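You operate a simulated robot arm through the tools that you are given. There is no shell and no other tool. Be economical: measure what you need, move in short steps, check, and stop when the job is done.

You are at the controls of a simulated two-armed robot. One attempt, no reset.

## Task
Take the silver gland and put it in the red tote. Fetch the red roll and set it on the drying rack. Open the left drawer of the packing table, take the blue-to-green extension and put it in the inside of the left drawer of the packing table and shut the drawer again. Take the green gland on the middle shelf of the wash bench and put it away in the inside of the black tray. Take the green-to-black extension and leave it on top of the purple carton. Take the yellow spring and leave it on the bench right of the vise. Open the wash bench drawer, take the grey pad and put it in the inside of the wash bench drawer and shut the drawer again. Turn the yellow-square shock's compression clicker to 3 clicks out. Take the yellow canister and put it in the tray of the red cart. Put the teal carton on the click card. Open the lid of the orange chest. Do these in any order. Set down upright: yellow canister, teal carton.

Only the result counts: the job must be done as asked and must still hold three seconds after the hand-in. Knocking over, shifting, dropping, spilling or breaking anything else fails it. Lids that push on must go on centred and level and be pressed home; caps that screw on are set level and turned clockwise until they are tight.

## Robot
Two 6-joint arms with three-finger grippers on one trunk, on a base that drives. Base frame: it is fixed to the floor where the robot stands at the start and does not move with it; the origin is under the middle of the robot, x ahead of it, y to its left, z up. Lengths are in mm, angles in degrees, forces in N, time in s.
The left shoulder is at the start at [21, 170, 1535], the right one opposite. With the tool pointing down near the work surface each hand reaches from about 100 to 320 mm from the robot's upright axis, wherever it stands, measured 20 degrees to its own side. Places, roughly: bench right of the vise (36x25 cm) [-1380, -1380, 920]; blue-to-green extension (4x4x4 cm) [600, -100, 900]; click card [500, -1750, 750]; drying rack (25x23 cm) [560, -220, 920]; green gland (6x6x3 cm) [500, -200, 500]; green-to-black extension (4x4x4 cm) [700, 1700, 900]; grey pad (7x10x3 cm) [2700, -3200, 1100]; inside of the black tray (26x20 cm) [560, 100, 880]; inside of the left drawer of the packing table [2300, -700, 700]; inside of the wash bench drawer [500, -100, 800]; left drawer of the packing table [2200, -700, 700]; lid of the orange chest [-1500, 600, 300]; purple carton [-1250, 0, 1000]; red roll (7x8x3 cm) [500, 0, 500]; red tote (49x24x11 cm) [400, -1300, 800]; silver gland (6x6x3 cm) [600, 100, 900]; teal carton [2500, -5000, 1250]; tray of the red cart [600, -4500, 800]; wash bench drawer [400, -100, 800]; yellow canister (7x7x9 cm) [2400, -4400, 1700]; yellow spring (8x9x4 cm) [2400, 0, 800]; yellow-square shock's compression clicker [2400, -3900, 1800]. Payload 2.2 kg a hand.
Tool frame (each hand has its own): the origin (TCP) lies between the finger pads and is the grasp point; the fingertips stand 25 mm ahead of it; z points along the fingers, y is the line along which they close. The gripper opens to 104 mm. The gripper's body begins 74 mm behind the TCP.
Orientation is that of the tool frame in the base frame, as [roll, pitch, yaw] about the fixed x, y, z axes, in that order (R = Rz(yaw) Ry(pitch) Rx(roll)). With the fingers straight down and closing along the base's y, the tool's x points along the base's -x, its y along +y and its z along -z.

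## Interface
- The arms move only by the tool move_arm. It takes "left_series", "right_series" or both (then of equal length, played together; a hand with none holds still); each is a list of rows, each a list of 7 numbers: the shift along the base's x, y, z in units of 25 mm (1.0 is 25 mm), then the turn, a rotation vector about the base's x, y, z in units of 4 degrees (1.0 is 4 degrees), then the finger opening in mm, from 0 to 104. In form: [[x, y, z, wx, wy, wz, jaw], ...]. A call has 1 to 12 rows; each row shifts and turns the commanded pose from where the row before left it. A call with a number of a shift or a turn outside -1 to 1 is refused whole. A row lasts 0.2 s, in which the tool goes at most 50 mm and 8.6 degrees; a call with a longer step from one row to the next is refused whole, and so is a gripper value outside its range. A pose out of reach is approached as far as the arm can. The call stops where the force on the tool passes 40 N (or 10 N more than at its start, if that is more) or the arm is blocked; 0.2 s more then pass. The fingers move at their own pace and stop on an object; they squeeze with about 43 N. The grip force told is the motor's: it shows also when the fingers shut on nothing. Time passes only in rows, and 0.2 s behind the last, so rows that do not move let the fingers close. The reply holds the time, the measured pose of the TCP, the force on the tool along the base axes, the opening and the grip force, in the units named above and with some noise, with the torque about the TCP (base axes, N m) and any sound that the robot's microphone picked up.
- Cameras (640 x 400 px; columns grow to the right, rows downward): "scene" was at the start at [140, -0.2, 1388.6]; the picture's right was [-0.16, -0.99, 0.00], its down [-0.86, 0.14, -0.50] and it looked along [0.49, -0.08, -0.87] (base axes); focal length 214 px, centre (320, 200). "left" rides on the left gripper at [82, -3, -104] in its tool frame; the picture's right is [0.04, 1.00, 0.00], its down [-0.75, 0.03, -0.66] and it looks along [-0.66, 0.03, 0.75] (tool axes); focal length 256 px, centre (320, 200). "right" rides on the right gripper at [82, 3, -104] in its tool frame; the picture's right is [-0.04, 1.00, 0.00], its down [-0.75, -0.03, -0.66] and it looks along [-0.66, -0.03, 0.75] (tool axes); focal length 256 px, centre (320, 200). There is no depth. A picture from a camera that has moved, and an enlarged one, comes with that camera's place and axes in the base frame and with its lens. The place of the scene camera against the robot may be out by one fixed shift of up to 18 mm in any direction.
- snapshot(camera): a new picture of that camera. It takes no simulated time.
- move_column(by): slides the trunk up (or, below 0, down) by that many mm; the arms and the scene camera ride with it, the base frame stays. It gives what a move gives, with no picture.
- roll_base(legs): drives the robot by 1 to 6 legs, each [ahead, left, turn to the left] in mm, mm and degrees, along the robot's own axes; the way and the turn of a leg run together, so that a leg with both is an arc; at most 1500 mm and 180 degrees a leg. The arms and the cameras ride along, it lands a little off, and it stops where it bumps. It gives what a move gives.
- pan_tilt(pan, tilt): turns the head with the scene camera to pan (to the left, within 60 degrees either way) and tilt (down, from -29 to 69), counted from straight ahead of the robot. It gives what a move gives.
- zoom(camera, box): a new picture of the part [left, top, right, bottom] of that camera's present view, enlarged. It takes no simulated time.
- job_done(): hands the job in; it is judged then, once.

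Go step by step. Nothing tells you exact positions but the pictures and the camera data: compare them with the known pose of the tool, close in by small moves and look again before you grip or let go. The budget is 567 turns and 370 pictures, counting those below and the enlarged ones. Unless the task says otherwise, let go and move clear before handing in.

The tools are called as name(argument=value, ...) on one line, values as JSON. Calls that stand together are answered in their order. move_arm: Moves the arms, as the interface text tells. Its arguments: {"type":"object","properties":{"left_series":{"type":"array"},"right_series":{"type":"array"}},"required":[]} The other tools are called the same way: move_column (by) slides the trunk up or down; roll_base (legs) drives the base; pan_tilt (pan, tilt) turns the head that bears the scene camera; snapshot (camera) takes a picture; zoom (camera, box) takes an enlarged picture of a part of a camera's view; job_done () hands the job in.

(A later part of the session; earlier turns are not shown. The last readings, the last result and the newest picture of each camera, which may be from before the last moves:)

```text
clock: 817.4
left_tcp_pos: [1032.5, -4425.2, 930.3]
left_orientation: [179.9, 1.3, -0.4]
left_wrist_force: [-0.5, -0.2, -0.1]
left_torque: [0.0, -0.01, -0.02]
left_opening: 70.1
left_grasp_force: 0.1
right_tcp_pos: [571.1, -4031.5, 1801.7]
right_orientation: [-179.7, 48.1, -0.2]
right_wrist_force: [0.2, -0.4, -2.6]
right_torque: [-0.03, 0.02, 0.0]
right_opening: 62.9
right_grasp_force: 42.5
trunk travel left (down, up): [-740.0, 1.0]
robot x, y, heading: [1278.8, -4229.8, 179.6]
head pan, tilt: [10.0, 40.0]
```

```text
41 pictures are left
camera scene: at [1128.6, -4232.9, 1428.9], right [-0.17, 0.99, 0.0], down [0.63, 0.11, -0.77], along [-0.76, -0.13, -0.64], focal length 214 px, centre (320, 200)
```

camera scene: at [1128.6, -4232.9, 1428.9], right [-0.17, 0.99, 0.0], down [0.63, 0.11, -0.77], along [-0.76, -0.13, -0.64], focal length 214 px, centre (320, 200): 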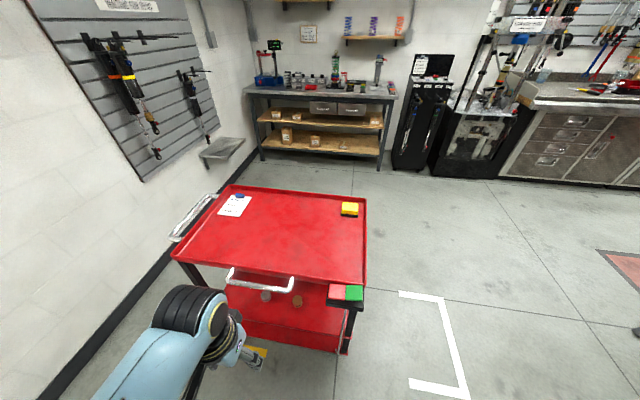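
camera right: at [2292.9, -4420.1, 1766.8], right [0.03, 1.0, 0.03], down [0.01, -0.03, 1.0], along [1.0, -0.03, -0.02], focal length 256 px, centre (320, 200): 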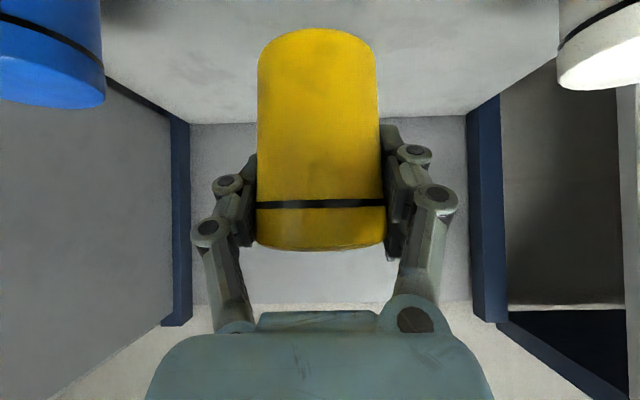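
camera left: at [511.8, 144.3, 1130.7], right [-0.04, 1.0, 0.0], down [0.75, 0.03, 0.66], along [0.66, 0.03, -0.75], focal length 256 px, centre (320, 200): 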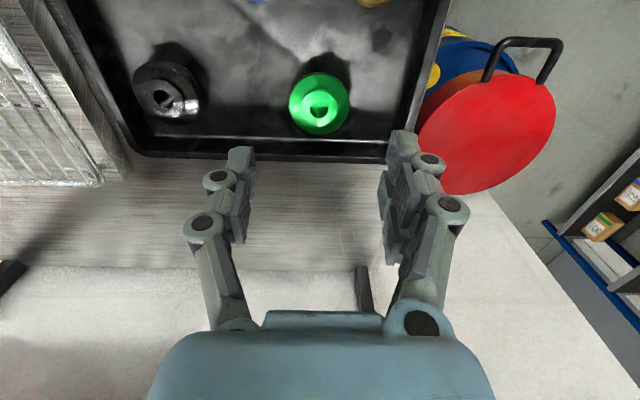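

The cart tray spans about x 385–770, y -4840…-4150. I'll place the canister around (630,-4400): shift, lower the arm and trunk.

roll_base(legs=[[-75, 0, 0.4], [0, 360, 0]])

move_arm(right_series=[[0, 0, -0.95, 0, 0, 0, 40], [0, 0, -0.95, 0, 0, 0, 40], [0, 0, -0.95, 0, 0, 0, 40], [0, 0, -0.95, 0, 0, 0, 40], [0, 0, -0.95, 0, 0, 0, 40], [0, 0, -0.95, 0, 0, 0, 40], [0, 0, -0.95, 0, 0, 0, 40], [0, 0, -0.95, 0, 0, 0, 40], [0, 0, -0.95, 0, 0, 0, 40], [0, 0, -0.95, 0, 0, 0, 40]])

move_column(by=-400)

move_column(by=-190)

snapshot(camera="right")

snapshot(camera="scene")

```text
clock: 820.4
left_tcp_pos: [1107.3, -4785.6, 931.6]
left_orientation: [179.9, 1.2, 0.0]
left_wrist_force: [-0.1, 0.2, 0.4]
left_torque: [-0.01, 0.0, 0.01]
left_opening: 69.9
left_grasp_force: 0.0
right_tcp_pos: [645.9, -4393.9, 1801.5]
right_orientation: [-179.6, 48.1, 0.1]
right_wrist_force: [0.5, 0.3, -2.4]
right_torque: [0.02, 0.02, -0.02]
right_opening: 62.7
right_grasp_force: 42.7
trunk travel left (down, up): [-740.0, 1.0]
robot x, y, heading: [1354.2, -4588.8, 180.1]
head pan, tilt: [10.0, 40.0]
```

```text
clock: 822.5
left_tcp_pos: [1106.3, -4785.3, 930.4]
left_orientation: [179.9, 1.1, 0.1]
left_wrist_force: [-0.1, -0.6, 0.2]
left_torque: [-0.01, -0.05, 0.0]
left_opening: 70.1
left_grasp_force: 0.1
right_tcp_pos: [548.2, -4404.5, 1613.4]
right_orientation: [-179.6, 48.1, 0.1]
right_wrist_force: [0.2, -0.7, -2.6]
right_torque: [0.05, 0.01, -0.04]
right_opening: 62.8
right_grasp_force: 42.8
right hand out of reach, approached as far as the arm can: row 1, 2, 3, 4, 5, 6, 7, 8, 9, 10
trunk travel left (down, up): [-740.0, 1.0]
robot x, y, heading: [1352.5, -4588.8, 179.9]
head pan, tilt: [10.0, 40.0]
```

```text
clock: 826.4
left_tcp_pos: [1107.7, -4784.5, 531.1]
left_orientation: [179.9, 1.3, 0.0]
left_wrist_force: [0.5, -0.5, 0.5]
left_torque: [-0.01, -0.01, -0.02]
left_opening: 69.8
left_grasp_force: 0.0
right_tcp_pos: [524.6, -4403.9, 1144.8]
right_orientation: [-179.6, 43.1, 0.1]
right_wrist_force: [0.3, 0.4, -4.2]
right_torque: [0.02, 0.04, -0.02]
right_opening: 63.1
right_grasp_force: 42.9
trunk travel left (down, up): [-340.0, 401.0]
robot x, y, heading: [1355.8, -4588.8, 180.1]
head pan, tilt: [10.0, 40.0]
```

```text
clock: 828.2
left_tcp_pos: [1110.4, -4785.0, 346.2]
left_orientation: [179.9, 1.1, 0.0]
left_wrist_force: [-0.4, -0.7, -0.6]
left_torque: [-0.03, -0.01, 0.01]
left_opening: 70.0
left_grasp_force: 0.1
right_tcp_pos: [488.3, -4402.8, 854.1]
right_orientation: [-179.7, 35.9, 0.0]
right_wrist_force: [-7.0, 0.4, 13.3]
right_torque: [-0.01, 0.5, -0.01]
right_opening: 65.1
right_grasp_force: 43.1
trunk travel left (down, up): [-158.0, 584.0]
robot x, y, heading: [1353.8, -4592.9, 179.7]
head pan, tilt: [10.0, 40.0]
stopped: the force on the tool passed its limit at 56 N (the readings are from after the stop); the commanded pose is now the measured one
```

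```text
40 pictures are left
camera right: at [613.6, -4409.3, 890.4], right [-0.04, -1.0, 0.02], down [-0.22, 0.03, 0.97], along [-0.97, 0.03, -0.22], focal length 256 px, centre (320, 200)
```

right: 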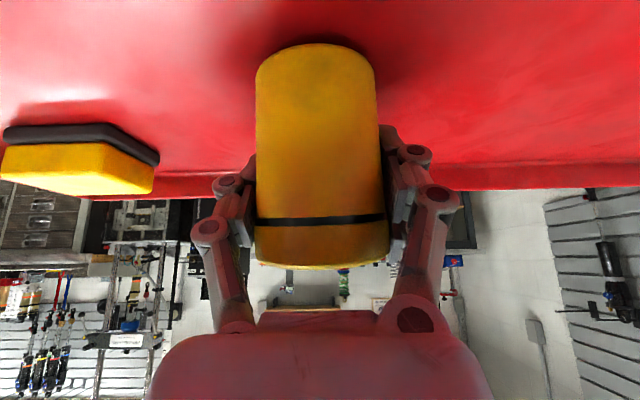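

```text
39 pictures are left
camera scene: at [1184.5, -4593.6, 834.7], right [-0.17, 0.98, 0.0], down [0.63, 0.11, -0.77], along [-0.76, -0.13, -0.64], focal length 214 px, centre (320, 200)
```

scene: 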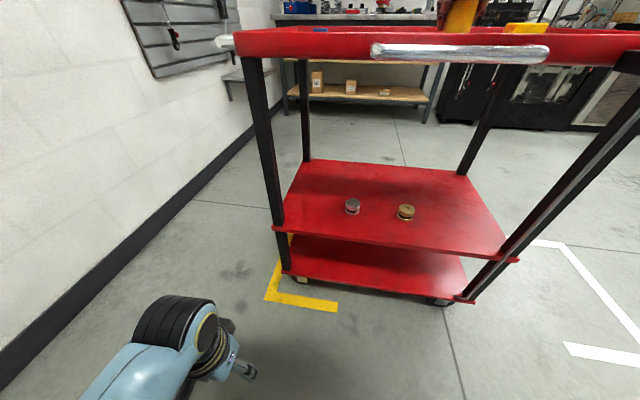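

move_column(by=30)

move_arm(right_series=[[0.8, 0, 0.1, 0, 0, 0, 40], [0.8, 0, 0.1, 0, 0.6, 0, 40], [0.8, 0, 0.1, 0, 0.8, 0, 40], [0.8, 0, 0, 0, 0.8, 0, 40], [0.6, 0, 0, 0, 0.8, 0, 40], [0, 0, 0, 0, 0, 0, 40]])

snapshot(camera="right")

```text
clock: 829.0
left_tcp_pos: [1109.5, -4785.9, 376.7]
left_orientation: [179.9, 0.9, -0.1]
left_wrist_force: [-0.3, -0.3, 0.1]
left_torque: [0.03, -0.01, 0.01]
left_opening: 69.9
left_grasp_force: 0.0
right_tcp_pos: [493.0, -4402.5, 896.2]
right_orientation: [-179.7, 36.6, 0.0]
right_wrist_force: [-0.2, -0.1, -4.1]
right_torque: [0.0, 0.04, 0.01]
right_opening: 64.8
right_grasp_force: 43.1
trunk travel left (down, up): [-188.0, 554.0]
robot x, y, heading: [1354.2, -4589.1, 179.9]
head pan, tilt: [10.0, 40.0]
```

```text
clock: 830.4
left_tcp_pos: [1109.9, -4785.2, 377.5]
left_orientation: [179.9, 1.0, -0.2]
left_wrist_force: [-0.4, 0.0, 1.2]
left_torque: [-0.01, 0.0, 0.03]
left_opening: 69.8
left_grasp_force: 0.1
right_tcp_pos: [461.3, -4413.7, 917.7]
right_orientation: [-179.5, 48.7, 0.0]
right_wrist_force: [-0.1, -0.5, -2.8]
right_torque: [0.0, 0.07, 0.01]
right_opening: 64.7
right_grasp_force: 43.2
right hand out of reach, approached as far as the arm can: row 1, 2, 3, 4, 5
trunk travel left (down, up): [-188.0, 554.0]
robot x, y, heading: [1355.2, -4588.7, 179.5]
head pan, tilt: [10.0, 40.0]
```

```text
38 pictures are left
camera right: at [593.0, -4419.7, 925.7], right [-0.03, -1.0, 0.03], down [0.0, 0.03, 1.0], along [-1.0, 0.03, 0.0], focal length 256 px, centre (320, 200)
```

right: 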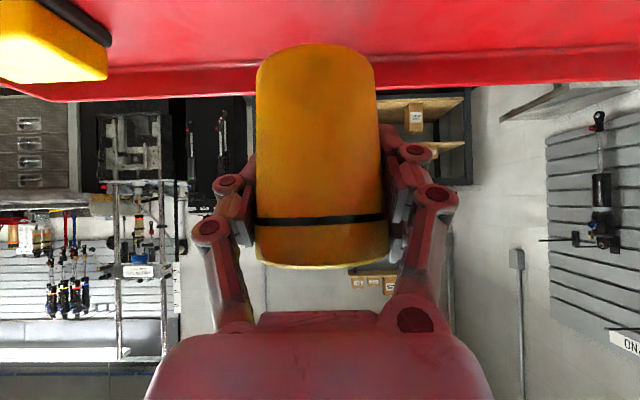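

move_arm(right_series=[[-0.9, -0.2, 0, 0, 0, 0, 40], [-0.9, -0.2, 0, 0, 0, 0, 40], [-0.9, 0, 0, 0, 0, 0, 40], [-0.9, 0, 0, 0, 0, 0, 40], [-0.9, 0, 0, 0, 0, 0, 40], [0, 0, 0, 0, 0, 0, 40]])

move_column(by=-25)

```text
clock: 831.8
left_tcp_pos: [1107.4, -4785.0, 377.0]
left_orientation: [179.8, 1.0, -0.1]
left_wrist_force: [1.0, -0.2, -0.6]
left_torque: [0.01, 0.01, 0.01]
left_opening: 70.1
left_grasp_force: 0.0
right_tcp_pos: [458.8, -4414.6, 916.2]
right_orientation: [-179.6, 48.8, 0.0]
right_wrist_force: [0.1, -0.8, -2.8]
right_torque: [-0.01, 0.03, -0.02]
right_opening: 64.6
right_grasp_force: 43.0
right hand out of reach, approached as far as the arm can: row 1, 2, 3, 4, 5
trunk travel left (down, up): [-188.0, 554.0]
robot x, y, heading: [1353.7, -4588.4, 180.1]
head pan, tilt: [10.0, 40.0]
```

```text
clock: 832.5
left_tcp_pos: [1109.0, -4785.7, 353.1]
left_orientation: [179.8, 1.1, -0.2]
left_wrist_force: [0.1, 0.8, 0.2]
left_torque: [0.01, 0.04, -0.03]
left_opening: 70.0
left_grasp_force: 0.1
right_tcp_pos: [458.6, -4415.0, 893.9]
right_orientation: [-179.6, 48.8, 0.1]
right_wrist_force: [0.0, 0.1, -3.0]
right_torque: [0.02, 0.01, -0.04]
right_opening: 64.7
right_grasp_force: 43.2
trunk travel left (down, up): [-163.0, 579.0]
robot x, y, heading: [1352.8, -4588.5, 180.1]
head pan, tilt: [10.0, 40.0]
```

move_column(by=-28)

move_column(by=-14)

snapshot(camera="right")

```text
clock: 833.2
left_tcp_pos: [1109.7, -4784.7, 324.9]
left_orientation: [179.9, 1.1, -0.1]
left_wrist_force: [-1.2, -0.2, -0.7]
left_torque: [0.01, 0.0, -0.01]
left_opening: 70.1
left_grasp_force: 0.1
right_tcp_pos: [459.4, -4414.8, 865.3]
right_orientation: [-179.7, 48.9, 0.0]
right_wrist_force: [0.5, 0.1, -2.1]
right_torque: [0.01, 0.01, -0.02]
right_opening: 64.4
right_grasp_force: 42.6
trunk travel left (down, up): [-135.0, 607.0]
robot x, y, heading: [1352.0, -4589.9, 180.0]
head pan, tilt: [10.0, 40.0]
```

```text
clock: 833.8
left_tcp_pos: [1109.5, -4785.6, 310.5]
left_orientation: [179.9, 1.0, -0.1]
left_wrist_force: [-0.5, -0.7, -0.1]
left_torque: [0.0, -0.01, 0.04]
left_opening: 70.1
left_grasp_force: 0.1
right_tcp_pos: [459.0, -4414.8, 852.6]
right_orientation: [-179.6, 48.9, 0.1]
right_wrist_force: [-3.7, -0.1, 6.7]
right_torque: [-0.1, -0.09, -0.07]
right_opening: 64.5
right_grasp_force: 42.4
trunk travel left (down, up): [-121.0, 621.0]
robot x, y, heading: [1355.9, -4593.1, 179.9]
head pan, tilt: [10.0, 40.0]
```

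```text
37 pictures are left
camera right: at [590.0, -4420.6, 859.8], right [-0.03, -1.0, 0.03], down [0.0, 0.03, 1.0], along [-1.0, 0.03, 0.0], focal length 256 px, centre (320, 200)
```

right: 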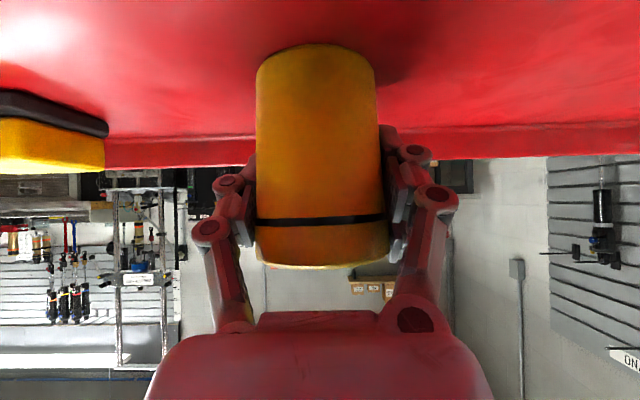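

move_arm(right_series=[[0, 0, 0, 0, 0, 0, 66], [0, 0, 0, 0, 0, 0, 74], [0, 0, 0, 0, 0, 0, 90], [0, 0, 0, 0, 0, 0, 90]])

move_column(by=150)

snapshot(camera="right")

```text
clock: 834.8
left_tcp_pos: [1109.5, -4785.4, 310.8]
left_orientation: [179.9, 1.1, -0.1]
left_wrist_force: [-0.5, 0.1, -0.8]
left_torque: [0.01, 0.0, -0.03]
left_opening: 69.9
left_grasp_force: 0.1
right_tcp_pos: [457.3, -4414.5, 850.6]
right_orientation: [-179.7, 48.8, 0.0]
right_wrist_force: [0.8, -0.9, 0.5]
right_torque: [-0.01, -0.01, -0.02]
right_opening: 90.3
right_grasp_force: 0.1
trunk travel left (down, up): [-121.0, 621.0]
robot x, y, heading: [1350.4, -4589.5, 180.0]
head pan, tilt: [10.0, 40.0]
```

```text
clock: 836.6
left_tcp_pos: [1110.1, -4786.8, 460.2]
left_orientation: [179.9, 0.8, -0.2]
left_wrist_force: [-0.6, 0.3, 0.2]
left_torque: [0.0, -0.02, -0.01]
left_opening: 70.0
left_grasp_force: 0.0
right_tcp_pos: [477.3, -4415.0, 1073.1]
right_orientation: [-179.6, 53.8, 0.1]
right_wrist_force: [0.1, 0.1, 0.0]
right_torque: [0.02, -0.02, -0.01]
right_opening: 90.0
right_grasp_force: 0.0
trunk travel left (down, up): [-271.0, 471.0]
robot x, y, heading: [1353.3, -4591.2, 180.0]
head pan, tilt: [10.0, 40.0]
```

```text
36 pictures are left
camera right: at [608.7, -4420.3, 1068.9], right [-0.03, -1.0, 0.03], down [0.08, 0.03, 1.0], along [-1.0, 0.03, 0.08], focal length 256 px, centre (320, 200)
```

right: 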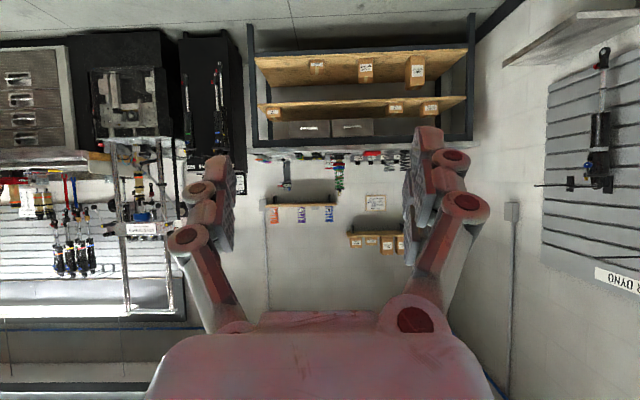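

move_column(by=200)

zoom(camera="scene", box=[220, 60, 500, 235])

```text
clock: 838.8
left_tcp_pos: [1109.6, -4785.1, 660.9]
left_orientation: [179.9, 1.0, 0.0]
left_wrist_force: [0.6, 0.1, 0.9]
left_torque: [0.03, -0.03, 0.0]
left_opening: 70.2
left_grasp_force: 0.1
right_tcp_pos: [511.2, -4413.4, 1364.6]
right_orientation: [-179.7, 60.1, 0.0]
right_wrist_force: [0.1, 0.4, -0.1]
right_torque: [0.04, -0.01, 0.02]
right_opening: 89.9
right_grasp_force: 0.1
trunk travel left (down, up): [-471.0, 271.0]
robot x, y, heading: [1352.1, -4590.5, 180.0]
head pan, tilt: [10.0, 40.0]
```

```text
2.29 times, centred on (360, 148) of scene
camera zoom: at [1200.8, -4593.4, 1157.8], right [-0.17, 0.98, 0.0], down [0.63, 0.11, -0.77], along [-0.75, -0.13, -0.64], focal length 490 px, centre (229, 320)
```

zoom: 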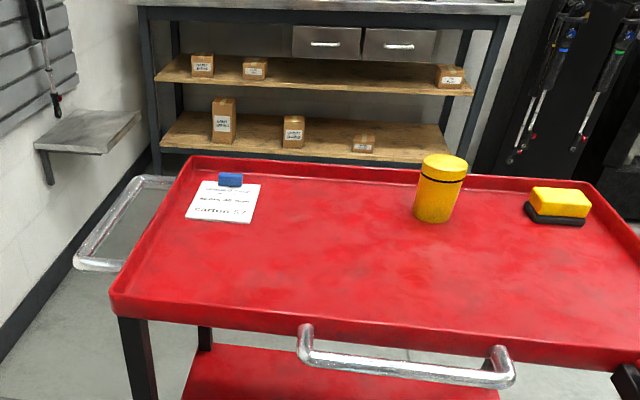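

zoom(camera="scene", box=[296, 130, 340, 160])

```text
13.33 times, centred on (318, 145) of scene
camera zoom: at [1200.8, -4593.4, 1157.8], right [-0.17, 0.98, 0.0], down [0.63, 0.11, -0.77], along [-0.75, -0.13, -0.64], focal length 2860 px, centre (347, 933)
```

zoom: 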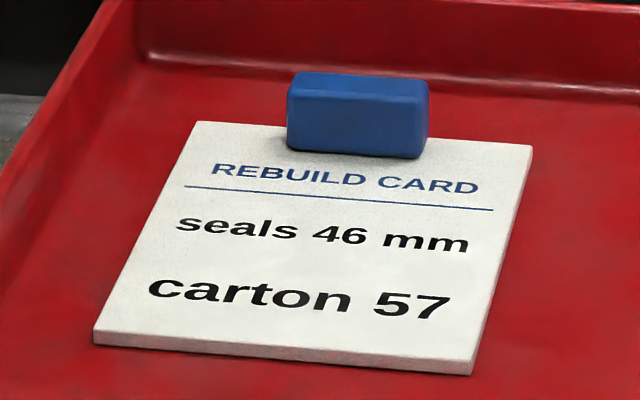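

Canister stands in the tray. Next the teal carton: turn round and look.

roll_base(legs=[[0, 0, -180], [0, -140, 0]])

snapshot(camera="right")

```text
clock: 847.6
left_tcp_pos: [1601.9, -4552.9, 660.6]
left_orientation: [179.7, 1.0, 175.0]
left_wrist_force: [0.5, -0.1, 0.5]
left_torque: [0.04, 0.01, 0.02]
left_opening: 69.9
left_grasp_force: 0.0
right_tcp_pos: [2165.0, -4976.1, 1365.5]
right_orientation: [-179.7, 60.2, 175.0]
right_wrist_force: [0.0, -1.8, 0.3]
right_torque: [0.04, -0.01, 0.06]
right_opening: 89.8
right_grasp_force: 0.2
trunk travel left (down, up): [-471.0, 271.0]
robot x, y, heading: [1340.7, -4728.8, -4.9]
head pan, tilt: [10.0, 40.0]
```

```text
33 pictures are left
camera right: at [2034.5, -4962.5, 1347.3], right [0.11, 0.99, 0.03], down [-0.2, -0.01, 0.98], along [0.97, -0.11, 0.19], focal length 256 px, centre (320, 200)
```

right: 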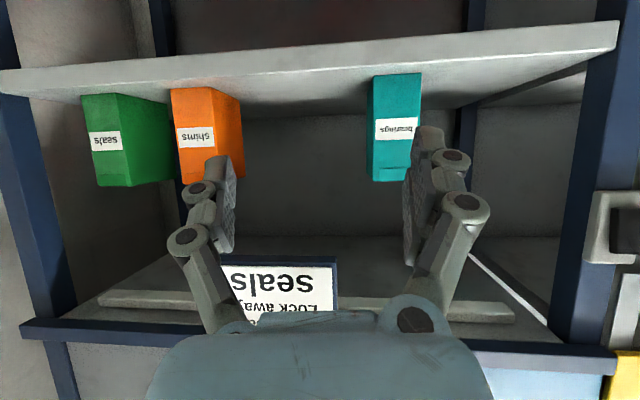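

roll_base(legs=[[0, 0, 18], [0, -195, 0], [70, 0, 0]])

snapshot(camera="right")

```text
clock: 850.8
left_tcp_pos: [1650.2, -4655.0, 661.6]
left_orientation: [179.8, 0.9, -167.3]
left_wrist_force: [0.0, 0.2, -0.6]
left_torque: [-0.01, 0.02, 0.01]
left_opening: 70.0
left_grasp_force: 0.1
right_tcp_pos: [2315.4, -4885.1, 1364.9]
right_orientation: [-179.7, 60.1, -167.1]
right_wrist_force: [0.7, 0.6, 0.0]
right_torque: [0.03, 0.03, 0.01]
right_opening: 90.0
right_grasp_force: 0.0
trunk travel left (down, up): [-471.0, 271.0]
robot x, y, heading: [1454.3, -4903.7, 12.8]
head pan, tilt: [10.0, 40.0]
```

```text
32 pictures are left
camera right: at [2186.1, -4911.9, 1346.0], right [-0.2, 0.98, 0.03], down [-0.18, -0.07, 0.98], along [0.96, 0.19, 0.19], focal length 256 px, centre (320, 200)
```

right: 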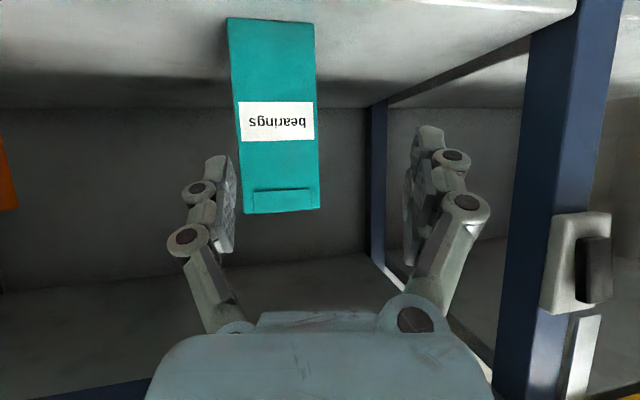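

roll_base(legs=[[0, -35, 0], [50, 0, 0]])

move_column(by=-18)

snapshot(camera="right")

```text
clock: 852.2
left_tcp_pos: [1705.1, -4678.0, 660.0]
left_orientation: [179.9, 0.9, -167.1]
left_wrist_force: [0.4, -0.1, 0.3]
left_torque: [0.0, 0.01, -0.03]
left_opening: 69.8
left_grasp_force: 0.0
right_tcp_pos: [2372.9, -4907.6, 1363.2]
right_orientation: [-179.7, 60.0, -167.1]
right_wrist_force: [1.2, -0.1, 0.1]
right_torque: [-0.03, -0.01, 0.03]
right_opening: 90.2
right_grasp_force: 0.0
trunk travel left (down, up): [-471.0, 271.0]
robot x, y, heading: [1510.9, -4923.6, 13.0]
head pan, tilt: [10.0, 40.0]
```

```text
clock: 852.8
left_tcp_pos: [1703.1, -4677.2, 643.5]
left_orientation: [180.0, 1.1, -167.2]
left_wrist_force: [-0.1, -0.8, -0.7]
left_torque: [-0.01, 0.0, 0.02]
left_opening: 69.9
left_grasp_force: 0.2
right_tcp_pos: [2368.4, -4907.2, 1348.1]
right_orientation: [-179.6, 60.3, -167.2]
right_wrist_force: [-0.7, 0.3, -0.1]
right_torque: [-0.02, 0.0, -0.02]
right_opening: 90.1
right_grasp_force: 0.0
trunk travel left (down, up): [-453.0, 289.0]
robot x, y, heading: [1512.7, -4925.9, 13.0]
head pan, tilt: [10.0, 40.0]
```

```text
31 pictures are left
camera right: at [2239.3, -4934.8, 1329.4], right [-0.2, 0.98, 0.03], down [-0.18, -0.07, 0.98], along [0.96, 0.19, 0.19], focal length 256 px, centre (320, 200)
```

right: 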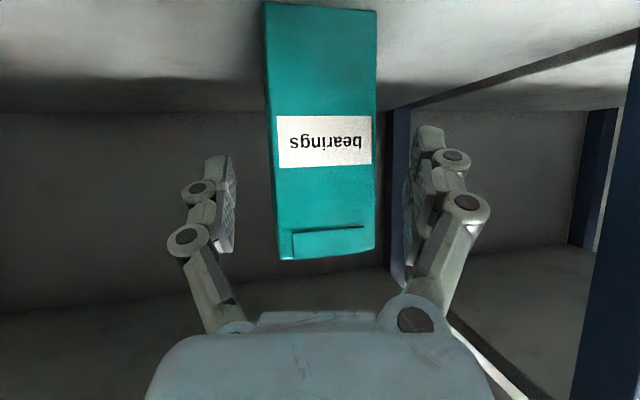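

roll_base(legs=[[42, 0, 0]])

move_arm(right_series=[[0, 0, 0, 0, 0, 0, 75], [0, 0, 0, 0, 0, 0, 55], [0, 0, 0, 0, 0, 0, 45], [0, 0, 0, 0, 0, 0, 45]])

move_column(by=35)

snapshot(camera="right")

```text
clock: 853.7
left_tcp_pos: [1744.2, -4667.8, 642.0]
left_orientation: [179.9, 1.0, -167.1]
left_wrist_force: [0.5, -0.4, -0.6]
left_torque: [0.0, 0.06, 0.03]
left_opening: 70.0
left_grasp_force: 0.0
right_tcp_pos: [2411.3, -4896.0, 1344.8]
right_orientation: [-179.7, 59.9, -167.0]
right_wrist_force: [0.5, 0.9, -0.5]
right_torque: [0.0, -0.02, 0.0]
right_opening: 90.0
right_grasp_force: 0.0
trunk travel left (down, up): [-453.0, 289.0]
robot x, y, heading: [1550.5, -4915.2, 12.9]
head pan, tilt: [10.0, 40.0]
```

```text
clock: 854.7
left_tcp_pos: [1745.0, -4668.8, 643.4]
left_orientation: [180.0, 0.9, -167.1]
left_wrist_force: [0.3, 0.0, 0.3]
left_torque: [-0.03, 0.01, 0.02]
left_opening: 70.1
left_grasp_force: 0.0
right_tcp_pos: [2409.0, -4897.7, 1347.3]
right_orientation: [-179.7, 60.1, -167.1]
right_wrist_force: [2.3, -0.3, 3.9]
right_torque: [0.14, -0.03, -0.09]
right_opening: 58.2
right_grasp_force: 43.0
trunk travel left (down, up): [-453.0, 289.0]
robot x, y, heading: [1548.9, -4913.5, 12.8]
head pan, tilt: [10.0, 40.0]
```

```text
clock: 855.5
left_tcp_pos: [1744.9, -4669.2, 676.9]
left_orientation: [179.9, 1.0, -167.2]
left_wrist_force: [0.3, -0.6, 0.1]
left_torque: [-0.01, 0.01, 0.0]
left_opening: 70.1
left_grasp_force: 0.0
right_tcp_pos: [2410.8, -4897.2, 1379.3]
right_orientation: [-179.7, 59.8, -166.9]
right_wrist_force: [1.1, 0.6, -3.1]
right_torque: [-0.02, 0.1, -0.02]
right_opening: 58.2
right_grasp_force: 43.2
trunk travel left (down, up): [-488.0, 254.0]
robot x, y, heading: [1547.9, -4915.9, 13.1]
head pan, tilt: [10.0, 40.0]
```

```text
30 pictures are left
camera right: at [2281.3, -4924.5, 1361.0], right [-0.2, 0.98, 0.03], down [-0.18, -0.07, 0.98], along [0.96, 0.19, 0.19], focal length 256 px, centre (320, 200)
```

right: 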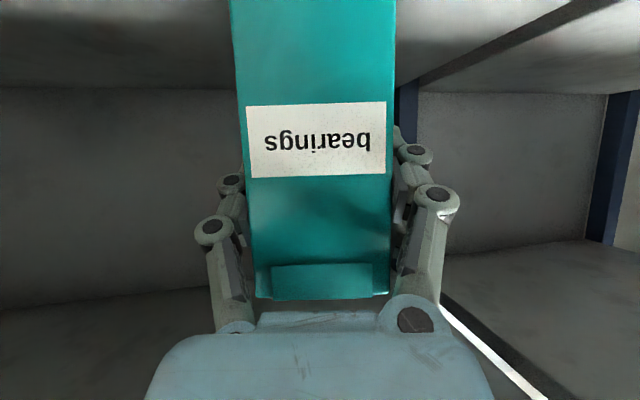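

Carton held upright. Back out and fold the arm down along its safe arc, then travel to the table with the click card.

roll_base(legs=[[-450, 0, 0], [0, 0, -13]])

move_column(by=240)

move_arm(right_series=[[-0.05, 0, -0.98, 0, 0, 0, 40], [-0.05, 0, -0.98, 0, 0, 0, 40], [-0.05, 0, -0.98, 0, 0, 0, 40], [-0.05, 0, -0.98, 0, 0, 0, 40], [0, 0, -0.98, 0, 0, 0, 40], [0.1, 0, -0.98, 0, 0, 0, 40], [0.1, 0, -0.98, 0, 0, 0, 40], [0.1, 0, -0.98, 0, 0, 0, 40], [0, 0, -0.98, 0, 0, 0, 40]])

move_arm(right_series=[[-0.15, 0, -0.98, 0, 0, 0, 40], [-0.2, 0, -0.98, 0, 0, 0, 40], [-0.25, 0, -0.98, 0, 0, 0, 40], [-0.4, 0, -0.95, 0, 0, 0, 40], [-0.5, 0, -0.9, 0, 0, 0, 40], [-0.6, 0, -0.9, 0, 0, 0, 40], [-0.65, 0, -0.9, 0, 0, 0, 40], [0, 0, 0, 0, 0, 0, 40]])

```text
clock: 859.0
left_tcp_pos: [1357.8, -4817.7, 677.7]
left_orientation: [180.0, 1.0, -179.7]
left_wrist_force: [-0.1, -0.7, -0.1]
left_torque: [0.02, 0.02, 0.0]
left_opening: 70.1
left_grasp_force: 0.0
right_tcp_pos: [1955.7, -5187.3, 1381.4]
right_orientation: [-179.7, 60.1, -179.7]
right_wrist_force: [-0.5, -0.5, -3.6]
right_torque: [0.01, 0.08, 0.03]
right_opening: 58.3
right_grasp_force: 43.4
trunk travel left (down, up): [-488.0, 254.0]
robot x, y, heading: [1115.5, -5013.5, 0.3]
head pan, tilt: [10.0, 40.0]
```

```text
clock: 861.5
left_tcp_pos: [1356.5, -4817.4, 918.0]
left_orientation: [179.9, 1.0, -179.7]
left_wrist_force: [-0.2, 0.5, -0.9]
left_torque: [0.0, -0.05, -0.02]
left_opening: 70.0
left_grasp_force: 0.0
right_tcp_pos: [1948.8, -5186.2, 1634.4]
right_orientation: [-179.6, 61.0, -179.8]
right_wrist_force: [-1.0, 1.4, -3.5]
right_torque: [-0.01, 0.08, -0.02]
right_opening: 58.0
right_grasp_force: 43.1
trunk travel left (down, up): [-728.0, 14.0]
robot x, y, heading: [1114.2, -5017.7, 0.3]
head pan, tilt: [10.0, 40.0]
```

```text
clock: 863.5
left_tcp_pos: [1358.4, -4817.1, 918.9]
left_orientation: [179.9, 1.0, -179.8]
left_wrist_force: [-0.2, -0.3, -0.1]
left_torque: [-0.02, 0.01, 0.0]
left_opening: 69.9
left_grasp_force: 0.0
right_tcp_pos: [1951.3, -5185.6, 1413.8]
right_orientation: [-179.7, 61.1, -179.7]
right_wrist_force: [-0.5, -0.2, -3.0]
right_torque: [-0.01, 0.09, 0.0]
right_opening: 58.1
right_grasp_force: 43.0
trunk travel left (down, up): [-728.0, 14.0]
robot x, y, heading: [1117.2, -5017.9, 0.3]
head pan, tilt: [10.0, 40.0]
```

```text
clock: 865.3
left_tcp_pos: [1357.6, -4818.5, 917.8]
left_orientation: [180.0, 1.0, -179.7]
left_wrist_force: [0.2, -0.3, -0.1]
left_torque: [-0.01, 0.0, -0.01]
left_opening: 69.8
left_grasp_force: 0.0
right_tcp_pos: [1883.9, -5185.3, 1249.9]
right_orientation: [-179.7, 61.1, -179.8]
right_wrist_force: [0.3, 0.0, -3.0]
right_torque: [0.0, 0.07, 0.0]
right_opening: 57.9
right_grasp_force: 43.1
trunk travel left (down, up): [-728.0, 14.0]
robot x, y, heading: [1116.1, -5014.4, 0.4]
head pan, tilt: [10.0, 40.0]
```

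roll_base(legs=[[134, 0, 0], [0, 1500, 0], [0, 434, 0], [-1500, 0, 0], [-190, 0, 0], [0, 1430, 0]])

pan_tilt(pan=0, tilt=45)

snapshot(camera="scene")

```text
clock: 890.9
left_tcp_pos: [-95.0, -1384.2, 916.8]
left_orientation: [179.9, 1.0, 178.4]
left_wrist_force: [0.4, 0.2, 0.2]
left_torque: [0.02, -0.02, 0.01]
left_opening: 70.0
left_grasp_force: 0.1
right_tcp_pos: [418.8, -1768.6, 1249.6]
right_orientation: [-179.7, 61.1, 178.4]
right_wrist_force: [-0.4, -0.2, -3.3]
right_torque: [0.04, 0.05, 0.0]
right_opening: 58.0
right_grasp_force: 42.6
trunk travel left (down, up): [-728.0, 14.0]
robot x, y, heading: [-346.2, -1575.3, -1.6]
head pan, tilt: [10.0, 40.0]
```

```text
clock: 891.6
left_tcp_pos: [-94.8, -1383.0, 916.7]
left_orientation: [180.0, 1.0, 178.4]
left_wrist_force: [-0.5, -0.7, -0.9]
left_torque: [0.02, -0.01, 0.01]
left_opening: 70.1
left_grasp_force: 0.1
right_tcp_pos: [419.4, -1768.1, 1250.2]
right_orientation: [-179.7, 61.0, 178.5]
right_wrist_force: [0.4, 0.3, -4.0]
right_torque: [-0.03, 0.08, 0.02]
right_opening: 58.0
right_grasp_force: 42.8
trunk travel left (down, up): [-728.0, 14.0]
robot x, y, heading: [-346.1, -1571.7, -1.7]
head pan, tilt: [0.0, 45.0]
```

```text
29 pictures are left
camera scene: at [-188.2, -1567.4, 1409.5], right [-0.03, -1.0, 0.0], down [-0.71, 0.02, -0.71], along [0.71, -0.02, -0.71], focal length 214 px, centre (320, 200)
```

scene: 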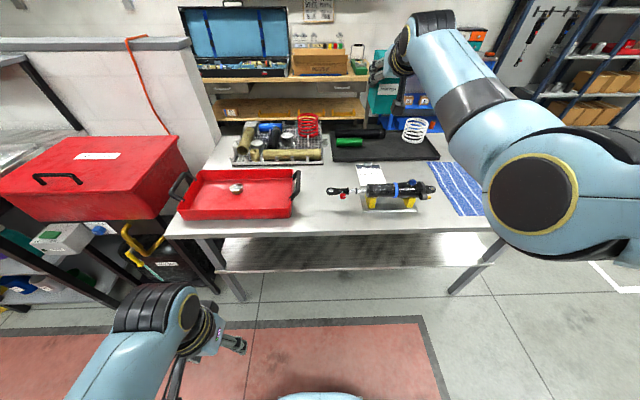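

zoom(camera="scene", box=[340, 155, 440, 218])

```text
6.35 times, centred on (390, 186) of scene
camera zoom: at [-188.2, -1567.4, 1409.5], right [-0.03, -1.0, 0.0], down [-0.71, 0.02, -0.71], along [0.71, -0.02, -0.71], focal length 1362 px, centre (-124, 286)
```

zoom: 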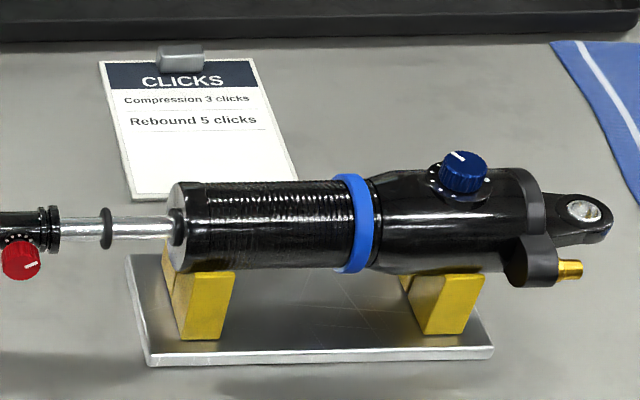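

The click card reads "Compression 3 clicks, Rebound 5 clicks" and lies at about x 510–672, y -1880…-1764. I'll set the carton on it with the hand passing above the display shock.

roll_base(legs=[[0, 0, 1.7], [0, -77, 0], [158, 0, 0]])

move_column(by=-290)

snapshot(camera="right")

snapshot(camera="scene")

```text
clock: 894.0
left_tcp_pos: [60.8, -1452.2, 917.2]
left_orientation: [179.9, 1.0, -179.9]
left_wrist_force: [-0.1, 0.4, 0.6]
left_torque: [0.0, 0.03, 0.0]
left_opening: 70.3
left_grasp_force: 0.1
right_tcp_pos: [586.5, -1821.5, 1250.6]
right_orientation: [-179.6, 61.0, -179.9]
right_wrist_force: [-0.4, -0.3, -3.4]
right_torque: [0.03, 0.04, -0.01]
right_opening: 57.8
right_grasp_force: 42.9
trunk travel left (down, up): [-728.0, 14.0]
robot x, y, heading: [-182.9, -1649.5, 0.1]
head pan, tilt: [0.0, 45.0]
```

```text
clock: 896.9
left_tcp_pos: [60.2, -1453.1, 626.6]
left_orientation: [180.0, 1.0, -179.9]
left_wrist_force: [0.7, 0.0, 0.5]
left_torque: [-0.02, -0.04, 0.01]
left_opening: 69.7
left_grasp_force: 0.1
right_tcp_pos: [585.1, -1821.5, 962.0]
right_orientation: [-179.7, 61.0, -179.8]
right_wrist_force: [-1.1, -0.2, -2.4]
right_torque: [-0.01, 0.05, 0.01]
right_opening: 57.6
right_grasp_force: 43.1
trunk travel left (down, up): [-438.0, 304.0]
robot x, y, heading: [-180.7, -1650.6, 0.0]
head pan, tilt: [0.0, 45.0]
```

```text
27 pictures are left
camera right: at [454.6, -1820.7, 940.7], right [0.02, 1.0, 0.03], down [-0.21, -0.03, 0.98], along [0.98, -0.03, 0.21], focal length 256 px, centre (320, 200)
```

right: 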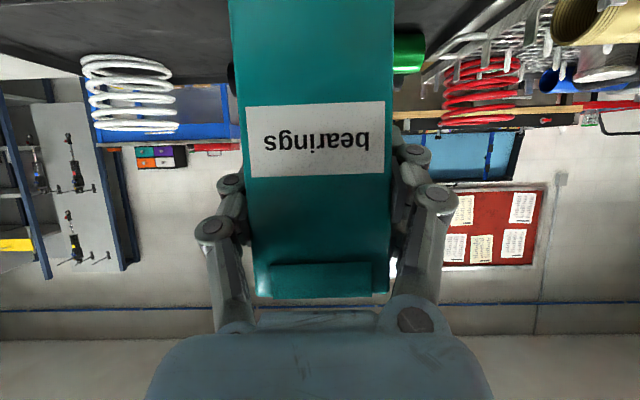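

```text
26 pictures are left
camera scene: at [-24.4, -1639.4, 1117.0], right [0.0, -1.0, 0.0], down [-0.71, 0.0, -0.71], along [0.71, 0.0, -0.71], focal length 214 px, centre (320, 200)
```

scene: 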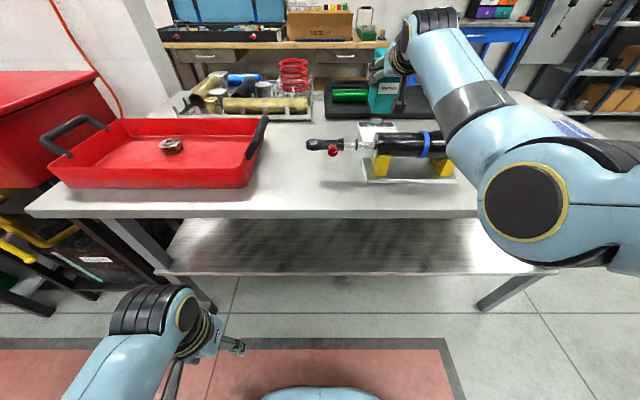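

The hand camera would hit the display shock, so I'll set the carton down on the free table area at about (625,-1650) and regrip it from above.

roll_base(legs=[[26, 0, 0], [0, 172, 0]])

move_column(by=-60)

move_column(by=-12)

snapshot(camera="scene")

```text
clock: 898.8
left_tcp_pos: [86.0, -1276.7, 626.0]
left_orientation: [180.0, 1.0, -179.8]
left_wrist_force: [0.2, 0.1, -0.2]
left_torque: [-0.01, 0.01, -0.01]
left_opening: 70.0
left_grasp_force: 0.2
right_tcp_pos: [611.1, -1644.4, 961.0]
right_orientation: [-179.7, 61.0, -179.7]
right_wrist_force: [0.1, 0.9, -3.8]
right_torque: [-0.01, 0.07, -0.01]
right_opening: 57.9
right_grasp_force: 43.2
trunk travel left (down, up): [-438.0, 304.0]
robot x, y, heading: [-157.6, -1475.8, 0.1]
head pan, tilt: [0.0, 45.0]
```

```text
clock: 899.5
left_tcp_pos: [84.9, -1277.4, 584.9]
left_orientation: [179.9, 0.9, -179.9]
left_wrist_force: [0.4, -0.8, 0.4]
left_torque: [0.0, 0.04, -0.02]
left_opening: 69.6
left_grasp_force: 0.0
right_tcp_pos: [617.2, -1647.5, 935.3]
right_orientation: [179.8, 63.1, 179.8]
right_wrist_force: [-3.0, 0.0, 13.7]
right_torque: [0.44, -0.39, 0.04]
right_opening: 58.1
right_grasp_force: 43.1
trunk travel left (down, up): [-396.0, 345.0]
robot x, y, heading: [-160.6, -1474.0, 0.2]
head pan, tilt: [0.0, 45.0]
stopped: the force on the tool passed its limit at 46 N (the readings are from after the stop); the commanded pose is now the measured one
```

```text
clock: 900.0
left_tcp_pos: [83.3, -1277.0, 573.6]
left_orientation: [179.8, 0.9, -179.9]
left_wrist_force: [0.3, -0.4, 0.2]
left_torque: [0.04, 0.02, 0.02]
left_opening: 69.8
left_grasp_force: 0.0
right_tcp_pos: [618.2, -1647.5, 933.2]
right_orientation: [179.7, 64.3, 179.5]
right_wrist_force: [1.8, -0.6, 11.2]
right_torque: [0.41, -0.63, -0.1]
right_opening: 58.0
right_grasp_force: 43.1
trunk travel left (down, up): [-385.0, 356.0]
robot x, y, heading: [-159.8, -1474.9, -0.1]
head pan, tilt: [0.0, 45.0]
stopped: the force on the tool passed its limit at 42 N (the readings are from after the stop); the commanded pose is now the measured one
```

```text
25 pictures are left
camera scene: at [2.9, -1464.4, 1062.1], right [0.0, -1.0, 0.0], down [-0.71, 0.0, -0.71], along [0.71, 0.0, -0.71], focal length 214 px, centre (320, 200)
```

scene: 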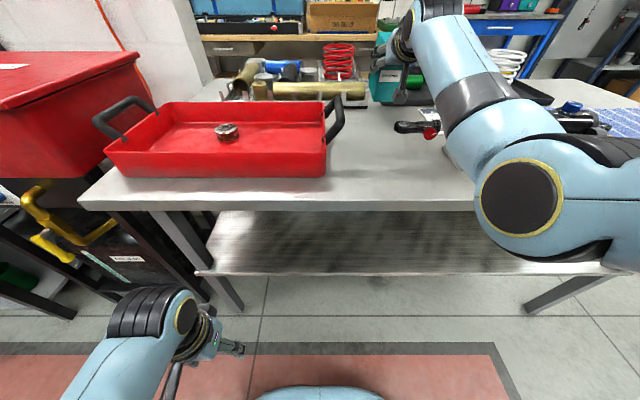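

move_column(by=50)

roll_base(legs=[[0, -55, 0]])

move_arm(right_series=[[0, 0, 0, 0, 0.8, 0, 40], [0, 0, 0, 0, 0, 0, 40]])

move_column(by=-80)

```text
clock: 901.0
left_tcp_pos: [84.4, -1277.7, 623.2]
left_orientation: [179.9, 0.6, -179.9]
left_wrist_force: [-0.1, 0.5, 0.6]
left_torque: [-0.03, -0.02, 0.01]
left_opening: 70.2
left_grasp_force: 0.1
right_tcp_pos: [617.0, -1648.4, 976.9]
right_orientation: [179.9, 63.5, 179.7]
right_wrist_force: [0.3, -1.2, -3.5]
right_torque: [-0.01, 0.04, 0.0]
right_opening: 58.0
right_grasp_force: 42.7
trunk travel left (down, up): [-435.0, 306.0]
robot x, y, heading: [-159.2, -1477.5, 0.2]
head pan, tilt: [0.0, 45.0]
```

```text
clock: 901.9
left_tcp_pos: [84.9, -1333.8, 623.4]
left_orientation: [179.8, 0.7, -179.9]
left_wrist_force: [0.7, -0.4, -0.8]
left_torque: [0.06, 0.0, -0.02]
left_opening: 69.9
left_grasp_force: 0.1
right_tcp_pos: [617.4, -1704.0, 979.2]
right_orientation: [179.7, 63.5, 179.5]
right_wrist_force: [0.0, 0.4, -3.0]
right_torque: [0.02, 0.06, 0.04]
right_opening: 58.1
right_grasp_force: 42.8
trunk travel left (down, up): [-435.0, 306.0]
robot x, y, heading: [-156.8, -1529.2, -0.1]
head pan, tilt: [0.0, 45.0]
```

```text
clock: 902.5
left_tcp_pos: [84.6, -1333.3, 623.6]
left_orientation: [179.9, 0.7, -179.9]
left_wrist_force: [-0.2, -0.1, -0.6]
left_torque: [0.02, 0.0, 0.0]
left_opening: 70.0
left_grasp_force: 0.3
right_tcp_pos: [617.6, -1703.9, 978.3]
right_orientation: [180.0, 60.4, 179.8]
right_wrist_force: [-0.2, -0.1, -3.6]
right_torque: [0.03, 0.08, -0.01]
right_opening: 57.8
right_grasp_force: 42.3
trunk travel left (down, up): [-435.0, 306.0]
robot x, y, heading: [-158.4, -1532.0, 0.4]
head pan, tilt: [0.0, 45.0]
```

```text
clock: 903.7
left_tcp_pos: [83.9, -1332.2, 544.2]
left_orientation: [179.9, 0.9, -179.8]
left_wrist_force: [0.0, -0.1, 0.2]
left_torque: [-0.01, 0.01, 0.0]
left_opening: 70.2
left_grasp_force: 0.1
right_tcp_pos: [617.5, -1703.4, 906.1]
right_orientation: [-179.9, 61.1, 179.9]
right_wrist_force: [-0.2, -0.9, 15.8]
right_torque: [-0.59, -1.17, -0.02]
right_opening: 57.8
right_grasp_force: 43.1
trunk travel left (down, up): [-355.0, 386.0]
robot x, y, heading: [-156.9, -1533.1, 0.0]
head pan, tilt: [0.0, 45.0]
```

zoom(camera="scene", box=[310, 60, 470, 160])

```text
4.00 times, centred on (390, 110) of scene
camera zoom: at [2.8, -1519.7, 1032.2], right [0.0, -1.0, 0.0], down [-0.71, 0.0, -0.71], along [0.71, 0.0, -0.71], focal length 858 px, centre (40, 560)
```

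zoom: 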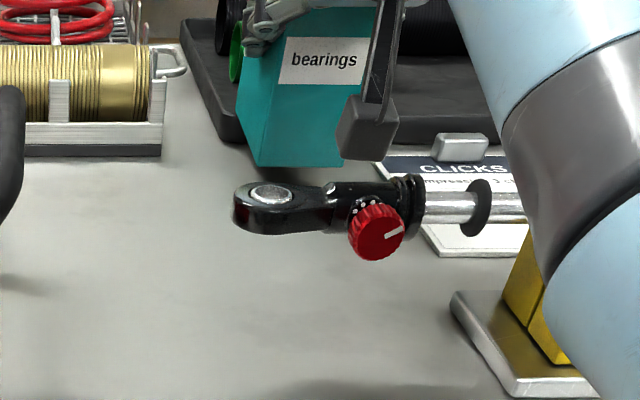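

move_column(by=60)

roll_base(legs=[[0, 118, 0], [-105, 0, 0]])

move_column(by=-66)

zoom(camera="scene", box=[300, 60, 480, 172])

```text
clock: 904.7
left_tcp_pos: [82.9, -1334.1, 602.6]
left_orientation: [179.9, 0.6, -179.9]
left_wrist_force: [0.7, 0.8, 0.8]
left_torque: [0.02, 0.0, 0.05]
left_opening: 69.9
left_grasp_force: 0.0
right_tcp_pos: [617.8, -1703.3, 956.8]
right_orientation: [-180.0, 60.2, 179.7]
right_wrist_force: [-0.6, 0.3, -4.2]
right_torque: [0.04, 0.03, 0.01]
right_opening: 57.7
right_grasp_force: 43.2
trunk travel left (down, up): [-415.0, 326.0]
robot x, y, heading: [-156.2, -1531.6, 0.2]
head pan, tilt: [0.0, 45.0]
```

```text
clock: 906.7
left_tcp_pos: [-23.1, -1217.6, 604.7]
left_orientation: [179.9, 0.8, -179.9]
left_wrist_force: [0.0, 0.4, -0.3]
left_torque: [0.02, -0.04, -0.01]
left_opening: 69.9
left_grasp_force: 0.2
right_tcp_pos: [509.3, -1587.2, 960.8]
right_orientation: [179.9, 60.4, 179.8]
right_wrist_force: [-1.2, 0.9, -1.9]
right_torque: [0.0, 0.09, 0.01]
right_opening: 58.0
right_grasp_force: 42.8
trunk travel left (down, up): [-415.0, 326.0]
robot x, y, heading: [-262.9, -1414.6, 0.0]
head pan, tilt: [0.0, 45.0]
```

```text
clock: 907.7
left_tcp_pos: [-24.0, -1218.4, 537.8]
left_orientation: [179.9, 0.7, -179.9]
left_wrist_force: [-0.3, 0.3, 0.0]
left_torque: [0.01, -0.01, -0.01]
left_opening: 70.0
left_grasp_force: 0.1
right_tcp_pos: [511.2, -1586.8, 894.4]
right_orientation: [179.9, 60.5, 179.7]
right_wrist_force: [1.1, -0.3, -3.0]
right_torque: [0.01, 0.12, -0.01]
right_opening: 57.7
right_grasp_force: 42.6
trunk travel left (down, up): [-349.0, 392.0]
robot x, y, heading: [-267.1, -1414.0, 0.1]
head pan, tilt: [0.0, 45.0]
```

```text
3.56 times, centred on (390, 116) of scene
camera zoom: at [-102.5, -1404.4, 1025.4], right [0.0, -1.0, 0.0], down [-0.71, 0.0, -0.71], along [0.71, 0.0, -0.71], focal length 763 px, centre (71, 499)
```

zoom: 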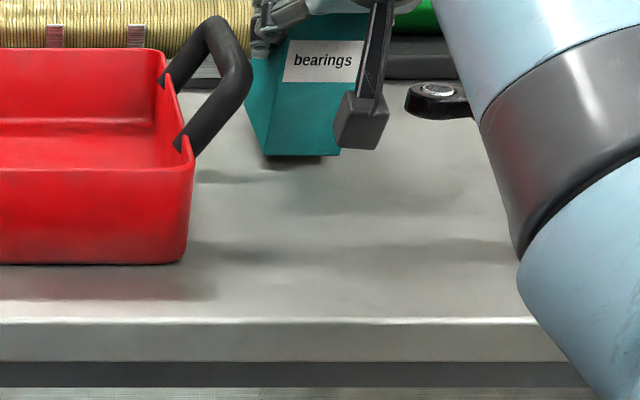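

move_column(by=-12)

move_column(by=-8)

```text
clock: 908.3
left_tcp_pos: [-23.1, -1217.3, 525.9]
left_orientation: [-180.0, 0.9, -179.9]
left_wrist_force: [-1.1, -0.5, 0.1]
left_torque: [-0.02, 0.03, -0.02]
left_opening: 70.0
left_grasp_force: 0.0
right_tcp_pos: [510.5, -1587.6, 885.4]
right_orientation: [-179.8, 61.0, 179.8]
right_wrist_force: [2.8, -1.0, 17.3]
right_torque: [-0.63, 0.41, 0.1]
right_opening: 57.9
right_grasp_force: 43.3
trunk travel left (down, up): [-337.0, 404.0]
robot x, y, heading: [-264.8, -1420.9, 0.2]
head pan, tilt: [0.0, 45.0]
```

```text
clock: 908.8
left_tcp_pos: [-23.5, -1217.3, 519.8]
left_orientation: [179.9, 0.8, -179.9]
left_wrist_force: [1.1, 0.3, -1.6]
left_torque: [-0.02, 0.03, 0.0]
left_opening: 69.4
left_grasp_force: 0.1
right_tcp_pos: [514.0, -1588.1, 886.7]
right_orientation: [-179.9, 61.9, 179.9]
right_wrist_force: [3.0, 0.4, 9.9]
right_torque: [-0.45, 0.17, 0.05]
right_opening: 57.8
right_grasp_force: 43.4
trunk travel left (down, up): [-331.0, 410.0]
robot x, y, heading: [-267.0, -1415.6, -0.0]
head pan, tilt: [0.0, 45.0]
stopped: the force on the tool passed its limit at 44 N (the readings are from after the stop); the commanded pose is now the measured one
```

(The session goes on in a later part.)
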